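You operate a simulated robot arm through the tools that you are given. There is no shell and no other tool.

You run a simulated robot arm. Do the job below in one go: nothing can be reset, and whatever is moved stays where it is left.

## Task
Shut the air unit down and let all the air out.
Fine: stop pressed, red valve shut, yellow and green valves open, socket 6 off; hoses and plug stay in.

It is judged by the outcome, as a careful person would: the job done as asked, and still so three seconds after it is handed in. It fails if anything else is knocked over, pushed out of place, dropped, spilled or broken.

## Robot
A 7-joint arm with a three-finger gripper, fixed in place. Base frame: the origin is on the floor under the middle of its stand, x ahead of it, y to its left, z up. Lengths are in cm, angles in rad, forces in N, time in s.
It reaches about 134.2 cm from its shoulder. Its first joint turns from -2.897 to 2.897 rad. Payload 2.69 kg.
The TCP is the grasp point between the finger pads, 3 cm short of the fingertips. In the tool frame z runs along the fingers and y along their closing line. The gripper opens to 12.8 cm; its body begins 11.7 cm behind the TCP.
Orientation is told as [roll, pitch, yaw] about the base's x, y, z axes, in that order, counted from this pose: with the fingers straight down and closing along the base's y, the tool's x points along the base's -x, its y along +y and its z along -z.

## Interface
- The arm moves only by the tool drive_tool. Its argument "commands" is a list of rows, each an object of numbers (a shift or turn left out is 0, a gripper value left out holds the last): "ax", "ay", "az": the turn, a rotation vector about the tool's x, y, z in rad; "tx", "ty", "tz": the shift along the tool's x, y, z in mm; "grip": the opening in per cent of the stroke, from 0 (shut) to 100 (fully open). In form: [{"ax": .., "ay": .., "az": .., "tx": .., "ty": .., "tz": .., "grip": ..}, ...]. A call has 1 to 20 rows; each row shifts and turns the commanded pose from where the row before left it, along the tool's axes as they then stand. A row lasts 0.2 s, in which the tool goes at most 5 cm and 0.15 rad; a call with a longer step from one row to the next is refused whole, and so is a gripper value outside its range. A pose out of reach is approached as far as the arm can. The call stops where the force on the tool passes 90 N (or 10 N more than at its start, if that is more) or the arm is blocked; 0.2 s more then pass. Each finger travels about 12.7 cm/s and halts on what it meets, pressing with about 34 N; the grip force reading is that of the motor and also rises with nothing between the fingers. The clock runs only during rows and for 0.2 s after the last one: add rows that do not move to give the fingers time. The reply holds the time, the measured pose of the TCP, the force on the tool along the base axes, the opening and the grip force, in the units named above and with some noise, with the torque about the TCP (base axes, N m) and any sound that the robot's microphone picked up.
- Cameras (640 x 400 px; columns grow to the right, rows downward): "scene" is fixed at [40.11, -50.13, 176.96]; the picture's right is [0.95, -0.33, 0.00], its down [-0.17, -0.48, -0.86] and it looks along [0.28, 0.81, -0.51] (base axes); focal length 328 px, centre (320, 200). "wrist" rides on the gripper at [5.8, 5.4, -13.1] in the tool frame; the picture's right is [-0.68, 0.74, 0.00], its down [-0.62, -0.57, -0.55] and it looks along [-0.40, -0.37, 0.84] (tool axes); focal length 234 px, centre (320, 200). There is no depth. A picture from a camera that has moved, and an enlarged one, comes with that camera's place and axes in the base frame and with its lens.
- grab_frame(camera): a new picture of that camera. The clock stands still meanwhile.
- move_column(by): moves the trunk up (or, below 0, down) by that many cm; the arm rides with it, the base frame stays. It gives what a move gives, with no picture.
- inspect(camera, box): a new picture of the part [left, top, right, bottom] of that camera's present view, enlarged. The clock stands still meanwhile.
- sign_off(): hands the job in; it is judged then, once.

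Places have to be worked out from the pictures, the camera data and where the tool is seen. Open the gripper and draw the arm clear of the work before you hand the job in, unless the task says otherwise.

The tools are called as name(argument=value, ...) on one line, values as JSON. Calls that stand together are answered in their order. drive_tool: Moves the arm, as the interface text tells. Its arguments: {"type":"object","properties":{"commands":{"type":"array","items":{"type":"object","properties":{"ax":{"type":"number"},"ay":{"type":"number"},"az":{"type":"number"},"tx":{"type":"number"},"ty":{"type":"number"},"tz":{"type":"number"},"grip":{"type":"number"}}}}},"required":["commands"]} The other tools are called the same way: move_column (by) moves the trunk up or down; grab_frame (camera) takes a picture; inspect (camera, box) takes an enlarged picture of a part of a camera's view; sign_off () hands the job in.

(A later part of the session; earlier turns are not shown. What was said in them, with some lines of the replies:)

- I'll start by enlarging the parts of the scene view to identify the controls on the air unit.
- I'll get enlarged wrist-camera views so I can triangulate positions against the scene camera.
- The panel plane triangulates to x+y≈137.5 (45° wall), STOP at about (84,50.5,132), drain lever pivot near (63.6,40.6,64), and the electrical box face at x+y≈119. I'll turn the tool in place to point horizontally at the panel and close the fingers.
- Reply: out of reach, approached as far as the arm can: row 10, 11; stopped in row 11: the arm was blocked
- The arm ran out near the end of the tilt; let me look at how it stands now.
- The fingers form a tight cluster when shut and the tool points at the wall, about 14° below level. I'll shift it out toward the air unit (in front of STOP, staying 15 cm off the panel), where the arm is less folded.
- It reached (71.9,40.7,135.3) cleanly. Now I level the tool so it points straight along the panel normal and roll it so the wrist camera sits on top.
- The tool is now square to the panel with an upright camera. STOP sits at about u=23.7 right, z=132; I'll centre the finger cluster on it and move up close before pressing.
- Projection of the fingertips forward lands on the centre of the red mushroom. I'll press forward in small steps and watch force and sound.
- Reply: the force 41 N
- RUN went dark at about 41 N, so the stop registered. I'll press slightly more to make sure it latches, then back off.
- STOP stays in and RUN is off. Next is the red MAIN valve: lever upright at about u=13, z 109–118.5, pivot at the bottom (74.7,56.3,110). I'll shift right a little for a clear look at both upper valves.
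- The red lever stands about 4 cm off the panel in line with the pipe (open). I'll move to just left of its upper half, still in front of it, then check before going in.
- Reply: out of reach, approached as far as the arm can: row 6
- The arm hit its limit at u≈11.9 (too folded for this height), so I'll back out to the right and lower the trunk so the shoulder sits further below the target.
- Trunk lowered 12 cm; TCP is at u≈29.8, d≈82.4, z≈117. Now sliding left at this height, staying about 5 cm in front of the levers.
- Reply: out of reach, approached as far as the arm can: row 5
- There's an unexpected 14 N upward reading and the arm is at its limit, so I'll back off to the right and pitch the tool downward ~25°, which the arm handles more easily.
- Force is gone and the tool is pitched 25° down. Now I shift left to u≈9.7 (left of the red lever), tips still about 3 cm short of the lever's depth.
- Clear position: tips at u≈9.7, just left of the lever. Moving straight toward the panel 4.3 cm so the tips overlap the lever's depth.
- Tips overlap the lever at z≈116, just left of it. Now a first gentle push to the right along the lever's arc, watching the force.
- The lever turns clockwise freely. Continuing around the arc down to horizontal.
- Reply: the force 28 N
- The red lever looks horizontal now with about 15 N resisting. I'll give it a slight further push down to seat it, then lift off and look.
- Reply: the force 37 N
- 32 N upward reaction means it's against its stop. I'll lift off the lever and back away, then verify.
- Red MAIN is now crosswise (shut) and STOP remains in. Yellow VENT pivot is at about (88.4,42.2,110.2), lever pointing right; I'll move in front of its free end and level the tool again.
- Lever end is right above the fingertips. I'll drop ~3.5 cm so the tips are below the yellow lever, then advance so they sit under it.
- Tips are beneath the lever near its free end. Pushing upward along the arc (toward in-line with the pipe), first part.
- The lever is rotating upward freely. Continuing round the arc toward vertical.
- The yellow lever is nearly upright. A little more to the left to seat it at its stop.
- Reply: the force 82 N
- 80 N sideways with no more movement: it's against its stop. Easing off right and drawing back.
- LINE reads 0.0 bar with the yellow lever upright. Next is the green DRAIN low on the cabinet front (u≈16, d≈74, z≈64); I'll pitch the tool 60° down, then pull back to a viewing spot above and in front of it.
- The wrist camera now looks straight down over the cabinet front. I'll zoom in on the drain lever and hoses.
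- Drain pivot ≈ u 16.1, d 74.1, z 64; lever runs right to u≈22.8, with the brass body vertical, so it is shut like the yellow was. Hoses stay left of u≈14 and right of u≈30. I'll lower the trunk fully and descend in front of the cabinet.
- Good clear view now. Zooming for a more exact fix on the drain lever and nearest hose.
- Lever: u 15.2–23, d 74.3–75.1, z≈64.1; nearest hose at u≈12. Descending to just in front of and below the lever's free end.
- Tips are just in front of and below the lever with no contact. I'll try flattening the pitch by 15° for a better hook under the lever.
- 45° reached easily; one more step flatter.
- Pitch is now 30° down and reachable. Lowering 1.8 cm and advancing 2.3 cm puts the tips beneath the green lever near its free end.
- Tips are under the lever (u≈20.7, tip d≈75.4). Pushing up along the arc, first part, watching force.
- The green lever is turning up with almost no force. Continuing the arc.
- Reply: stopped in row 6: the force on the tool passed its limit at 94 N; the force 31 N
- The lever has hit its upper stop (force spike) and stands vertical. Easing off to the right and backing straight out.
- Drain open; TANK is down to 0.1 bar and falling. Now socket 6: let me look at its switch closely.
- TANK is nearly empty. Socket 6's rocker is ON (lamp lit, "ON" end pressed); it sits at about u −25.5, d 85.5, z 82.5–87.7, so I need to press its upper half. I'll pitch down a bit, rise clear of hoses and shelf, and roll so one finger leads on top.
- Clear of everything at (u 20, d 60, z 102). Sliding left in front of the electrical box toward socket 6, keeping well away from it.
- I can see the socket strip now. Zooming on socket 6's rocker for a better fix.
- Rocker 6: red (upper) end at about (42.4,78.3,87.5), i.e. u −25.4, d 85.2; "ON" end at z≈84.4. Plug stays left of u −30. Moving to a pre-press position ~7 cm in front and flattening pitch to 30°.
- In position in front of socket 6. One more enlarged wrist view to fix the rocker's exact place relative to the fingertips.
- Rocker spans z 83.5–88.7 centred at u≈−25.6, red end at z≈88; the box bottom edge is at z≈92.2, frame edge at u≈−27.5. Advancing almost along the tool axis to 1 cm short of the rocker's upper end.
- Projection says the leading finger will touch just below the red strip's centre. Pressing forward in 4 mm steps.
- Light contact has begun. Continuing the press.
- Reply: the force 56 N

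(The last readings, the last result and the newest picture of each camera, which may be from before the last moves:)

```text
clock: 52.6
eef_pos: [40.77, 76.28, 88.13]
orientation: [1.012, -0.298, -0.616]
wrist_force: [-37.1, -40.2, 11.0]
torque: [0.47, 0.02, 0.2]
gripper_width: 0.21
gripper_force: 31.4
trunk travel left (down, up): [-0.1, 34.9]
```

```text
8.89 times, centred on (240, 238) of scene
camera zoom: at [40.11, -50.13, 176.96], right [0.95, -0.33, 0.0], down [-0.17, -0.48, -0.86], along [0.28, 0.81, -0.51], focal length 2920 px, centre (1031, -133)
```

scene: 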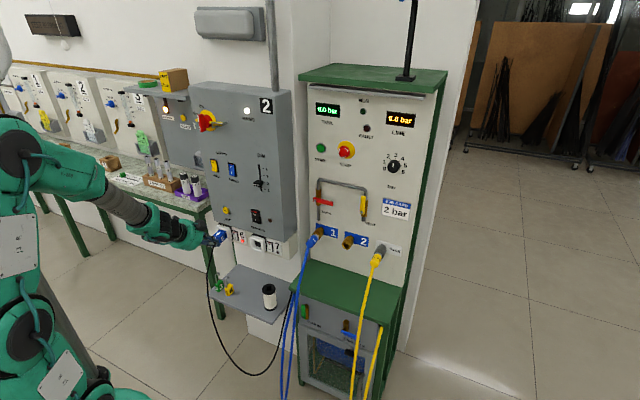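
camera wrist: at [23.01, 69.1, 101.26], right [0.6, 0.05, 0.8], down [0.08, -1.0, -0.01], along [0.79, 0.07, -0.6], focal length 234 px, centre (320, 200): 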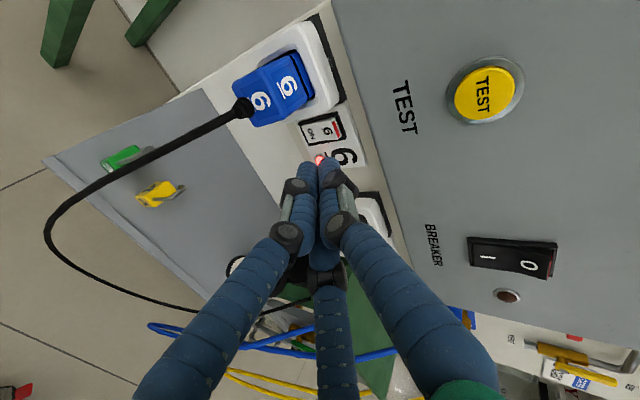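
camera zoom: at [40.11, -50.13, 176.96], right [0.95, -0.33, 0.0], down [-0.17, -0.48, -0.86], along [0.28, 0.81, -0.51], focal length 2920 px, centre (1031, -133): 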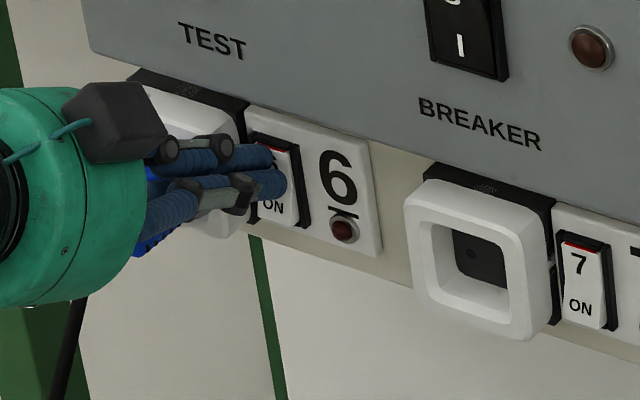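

Lamp 6 is off: socket 6 switched off. Backing straight out and away.

drive_tool(commands=[{"tx": 1.6, "ty": -4.8, "tz": -8.6}, {"tx": 3.2, "ty": -9.5, "tz": -17.3}, {"tz": -30}, {"tz": -40}, {"tz": -40}])

inspect(camera="scene", box=[195, 200, 295, 270])

grab_frame(camera="wrist")

```text
clock: 53.8
eef_pos: [32.37, 67.89, 93.39]
orientation: [1.015, -0.296, -0.616]
wrist_force: [0.7, 0.7, -1.3]
torque: [0.0, -0.03, 0.0]
gripper_width: 0.23
gripper_force: 31.7
trunk travel left (down, up): [-0.1, 34.9]
```

```text
5.71 times, centred on (245, 235) of scene
camera zoom: at [40.11, -50.13, 176.96], right [0.95, -0.33, 0.0], down [-0.17, -0.48, -0.86], along [0.28, 0.81, -0.51], focal length 1877 px, centre (749, 0)
```

zoom: 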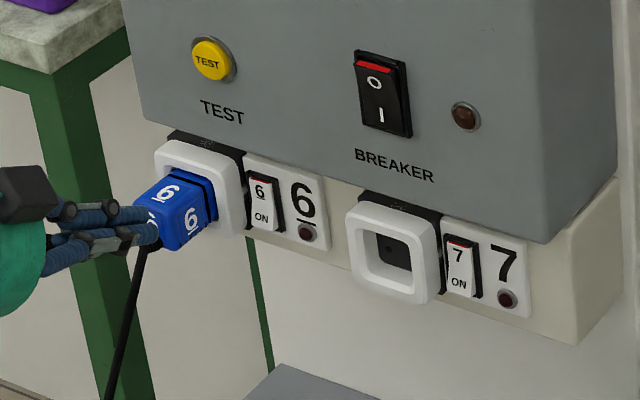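

```text
taken
camera wrist: at [20.14, 66.29, 102.65], right [0.6, 0.05, 0.8], down [0.08, -1.0, 0.0], along [0.79, 0.07, -0.61], focal length 234 px, centre (320, 200)
```

wrist: 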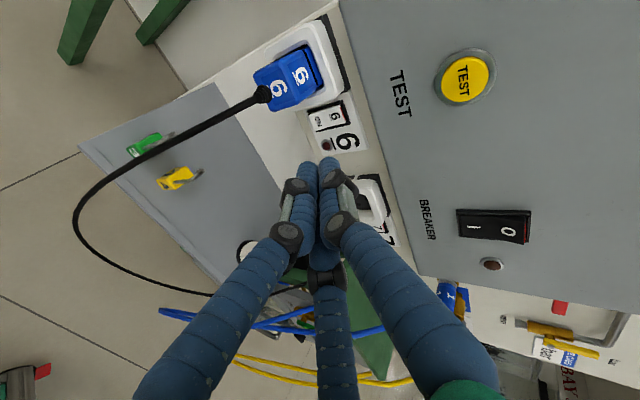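

Rocker 6 now looks like the off socket 7, lamp dark, plug still in. Drawing the arm further back, opening the gripper, and re-checking everything.

drive_tool(commands=[{"tz": -40}, {"tz": -40}, {"tz": -40}, {"grip": 100}, {}, {}, {}])

grab_frame(camera="scene")

inspect(camera="scene", box=[290, 80, 430, 240])

inspect(camera="scene", box=[190, 220, 400, 400])

```text
clock: 55.6
eef_pos: [30.44, 56.79, 95.25]
orientation: [0.952, -0.329, -0.699]
wrist_force: [-0.6, 1.1, 0.4]
torque: [-0.08, 0.0, -0.14]
gripper_width: 12.8
gripper_force: 0.1
trunk travel left (down, up): [-0.1, 34.9]
stopped in row 7: the arm was blocked; the commanded pose is now the measured one
```

```text
taken
```

scene: 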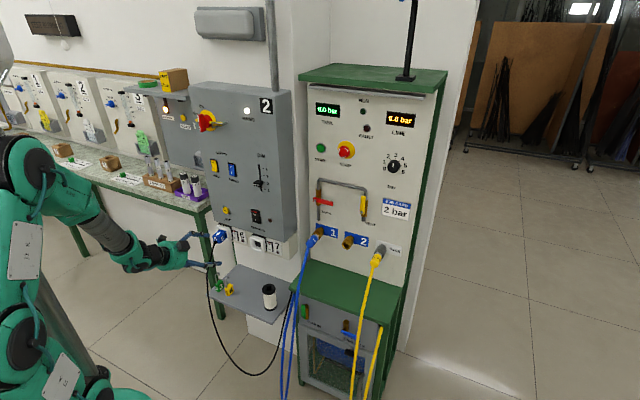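

```text
2.50 times, centred on (360, 160) of scene
camera zoom: at [40.11, -50.13, 176.96], right [0.95, -0.33, 0.0], down [-0.17, -0.48, -0.86], along [0.28, 0.81, -0.51], focal length 821 px, centre (220, 300)
```

zoom: 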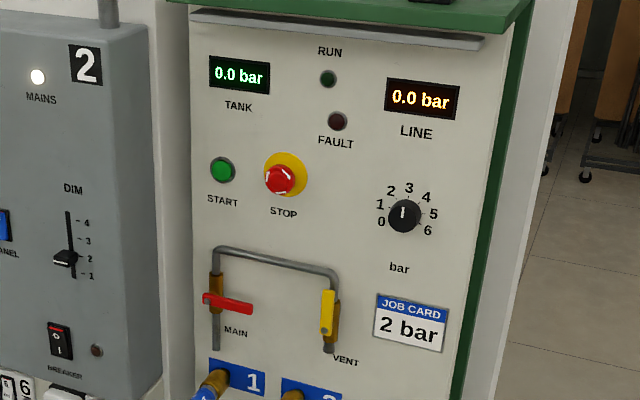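

```text
2.22 times, centred on (295, 310) of scene
camera zoom: at [40.11, -50.13, 176.96], right [0.95, -0.33, 0.0], down [-0.17, -0.48, -0.86], along [0.28, 0.81, -0.51], focal length 730 px, centre (376, -44)
```

zoom: 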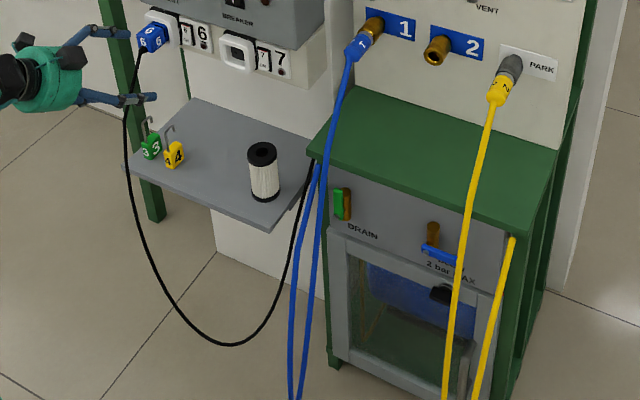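

TANK and LINE both read 0.0 bar, red shut, yellow and green open, stop in, socket 6 off. The arm stopped at its folded limit; let me check the wrist view that the opened fingers are clear of the plug cable.

grab_frame(camera="wrist")

inspect(camera="scene", box=[120, 200, 280, 320])

```text
taken
camera wrist: at [18.34, 56.9, 104.68], right [0.62, 0.04, 0.79], down [-0.02, -1.0, 0.06], along [0.79, -0.05, -0.61], focal length 234 px, centre (320, 200)
```

wrist: 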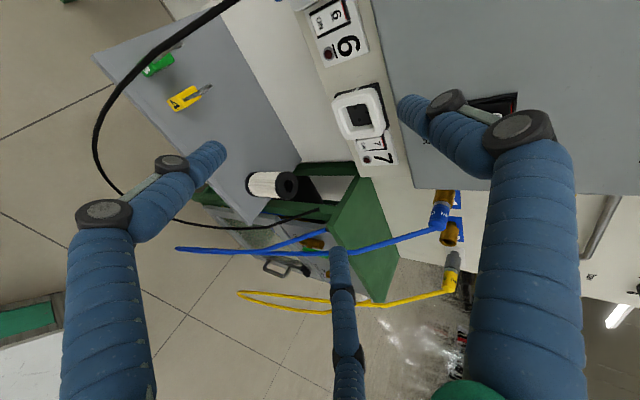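

```text
3.33 times, centred on (200, 260) of scene
camera zoom: at [40.11, -50.13, 176.96], right [0.95, -0.33, 0.0], down [-0.17, -0.48, -0.86], along [0.28, 0.81, -0.51], focal length 1095 px, centre (720, 0)
```

zoom: 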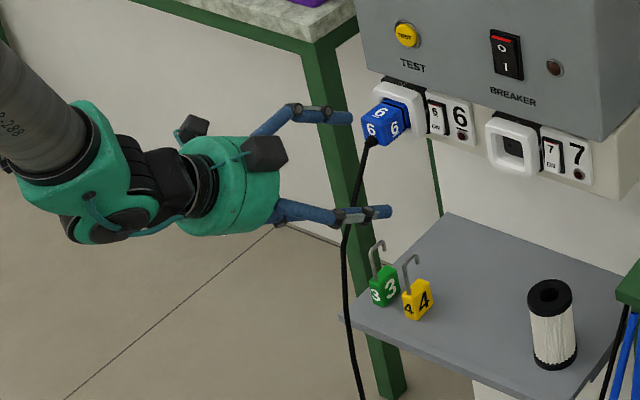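

Everything hangs undisturbed and the fingers are clear. I'll pitch the tool down and raise it up and away from the work before handing in.

drive_tool(commands=[{"ax": 0.132, "ay": 0.0437, "az": -0.016}, {"ax": 0.132, "ay": 0.0437, "az": -0.016}, {"ax": 0.132, "ay": 0.0437, "az": -0.016}, {"tx": -8.3, "ty": 19.9, "tz": -33.7}, {"tx": -8.3, "ty": 19.9, "tz": -33.7}, {"tx": -8.3, "ty": 19.9, "tz": -33.7}, {"tx": -8.3, "ty": 19.9, "tz": -33.7}, {"tx": -8.3, "ty": 19.9, "tz": -33.7}, {}])

grab_frame(camera="scene")

inspect(camera="scene", box=[290, 80, 430, 240])

inspect(camera="scene", box=[190, 220, 400, 400])

```text
clock: 57.6
eef_pos: [29.15, 57.55, 115.95]
orientation: [0.535, -0.258, -0.565]
wrist_force: [0.6, -0.2, 0.9]
torque: [0.02, -0.01, 0.03]
gripper_width: 12.81
gripper_force: 0.1
trunk travel left (down, up): [-0.1, 34.9]
```

```text
taken
```

scene: 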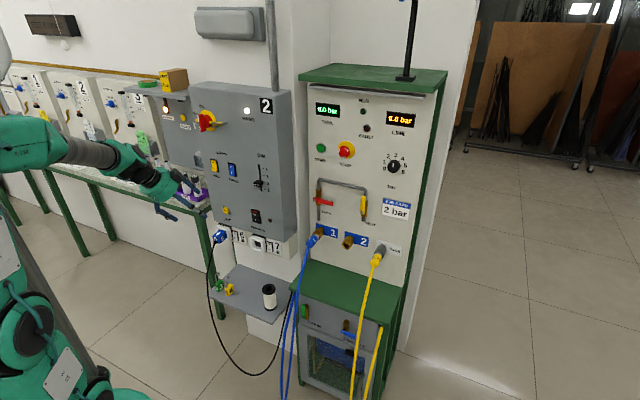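

```text
2.50 times, centred on (360, 160) of scene
camera zoom: at [40.11, -50.13, 176.96], right [0.95, -0.33, 0.0], down [-0.17, -0.48, -0.86], along [0.28, 0.81, -0.51], focal length 821 px, centre (220, 300)
```

zoom: 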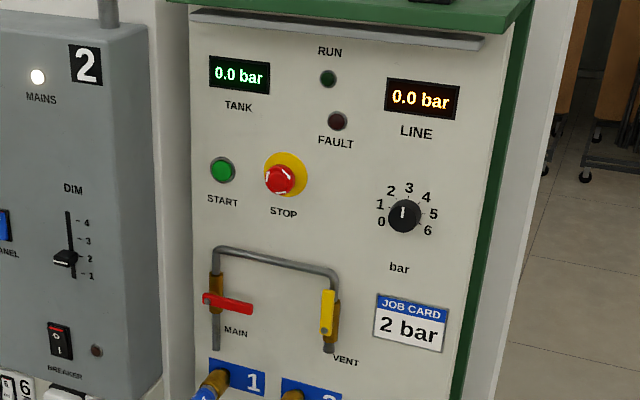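

```text
2.22 times, centred on (295, 310) of scene
camera zoom: at [40.11, -50.13, 176.96], right [0.95, -0.33, 0.0], down [-0.17, -0.48, -0.86], along [0.28, 0.81, -0.51], focal length 730 px, centre (376, -44)
```

zoom: 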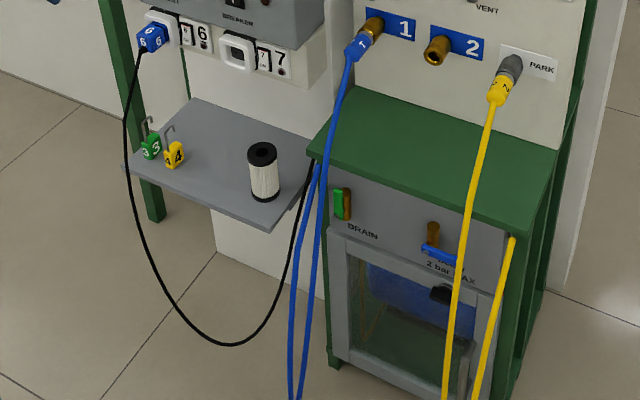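

Final check: TANK and LINE both read 0.0 bar, STOP is in with RUN dark, and red is shut. Yellow and green are open, socket 6 is off, and hoses, plug and shelf items haven't moved. The gripper is open and the arm is clear, so I'm handing in.

sign_off()

```text
The job is handed in.
```

The air unit is shut down and empty: both the TANK and LINE gauges read 0.0 bar.

- **Stop:** pressed and latched, and the RUN light is off.
- **Red MAIN valve:** shut.
- **Yellow VENT and green DRAIN valves:** both open, each turned fully to its stop.
- **Socket 6:** switched off, with its lamp dark and the plug still in.
- **Hoses and everything else:** both hoses are still connected, and the blue BLOW valve, the keys and the filter on the shelf weren't touched.

The gripper is open and the arm is drawn clear. The job is handed in; I haven't seen a verdict.
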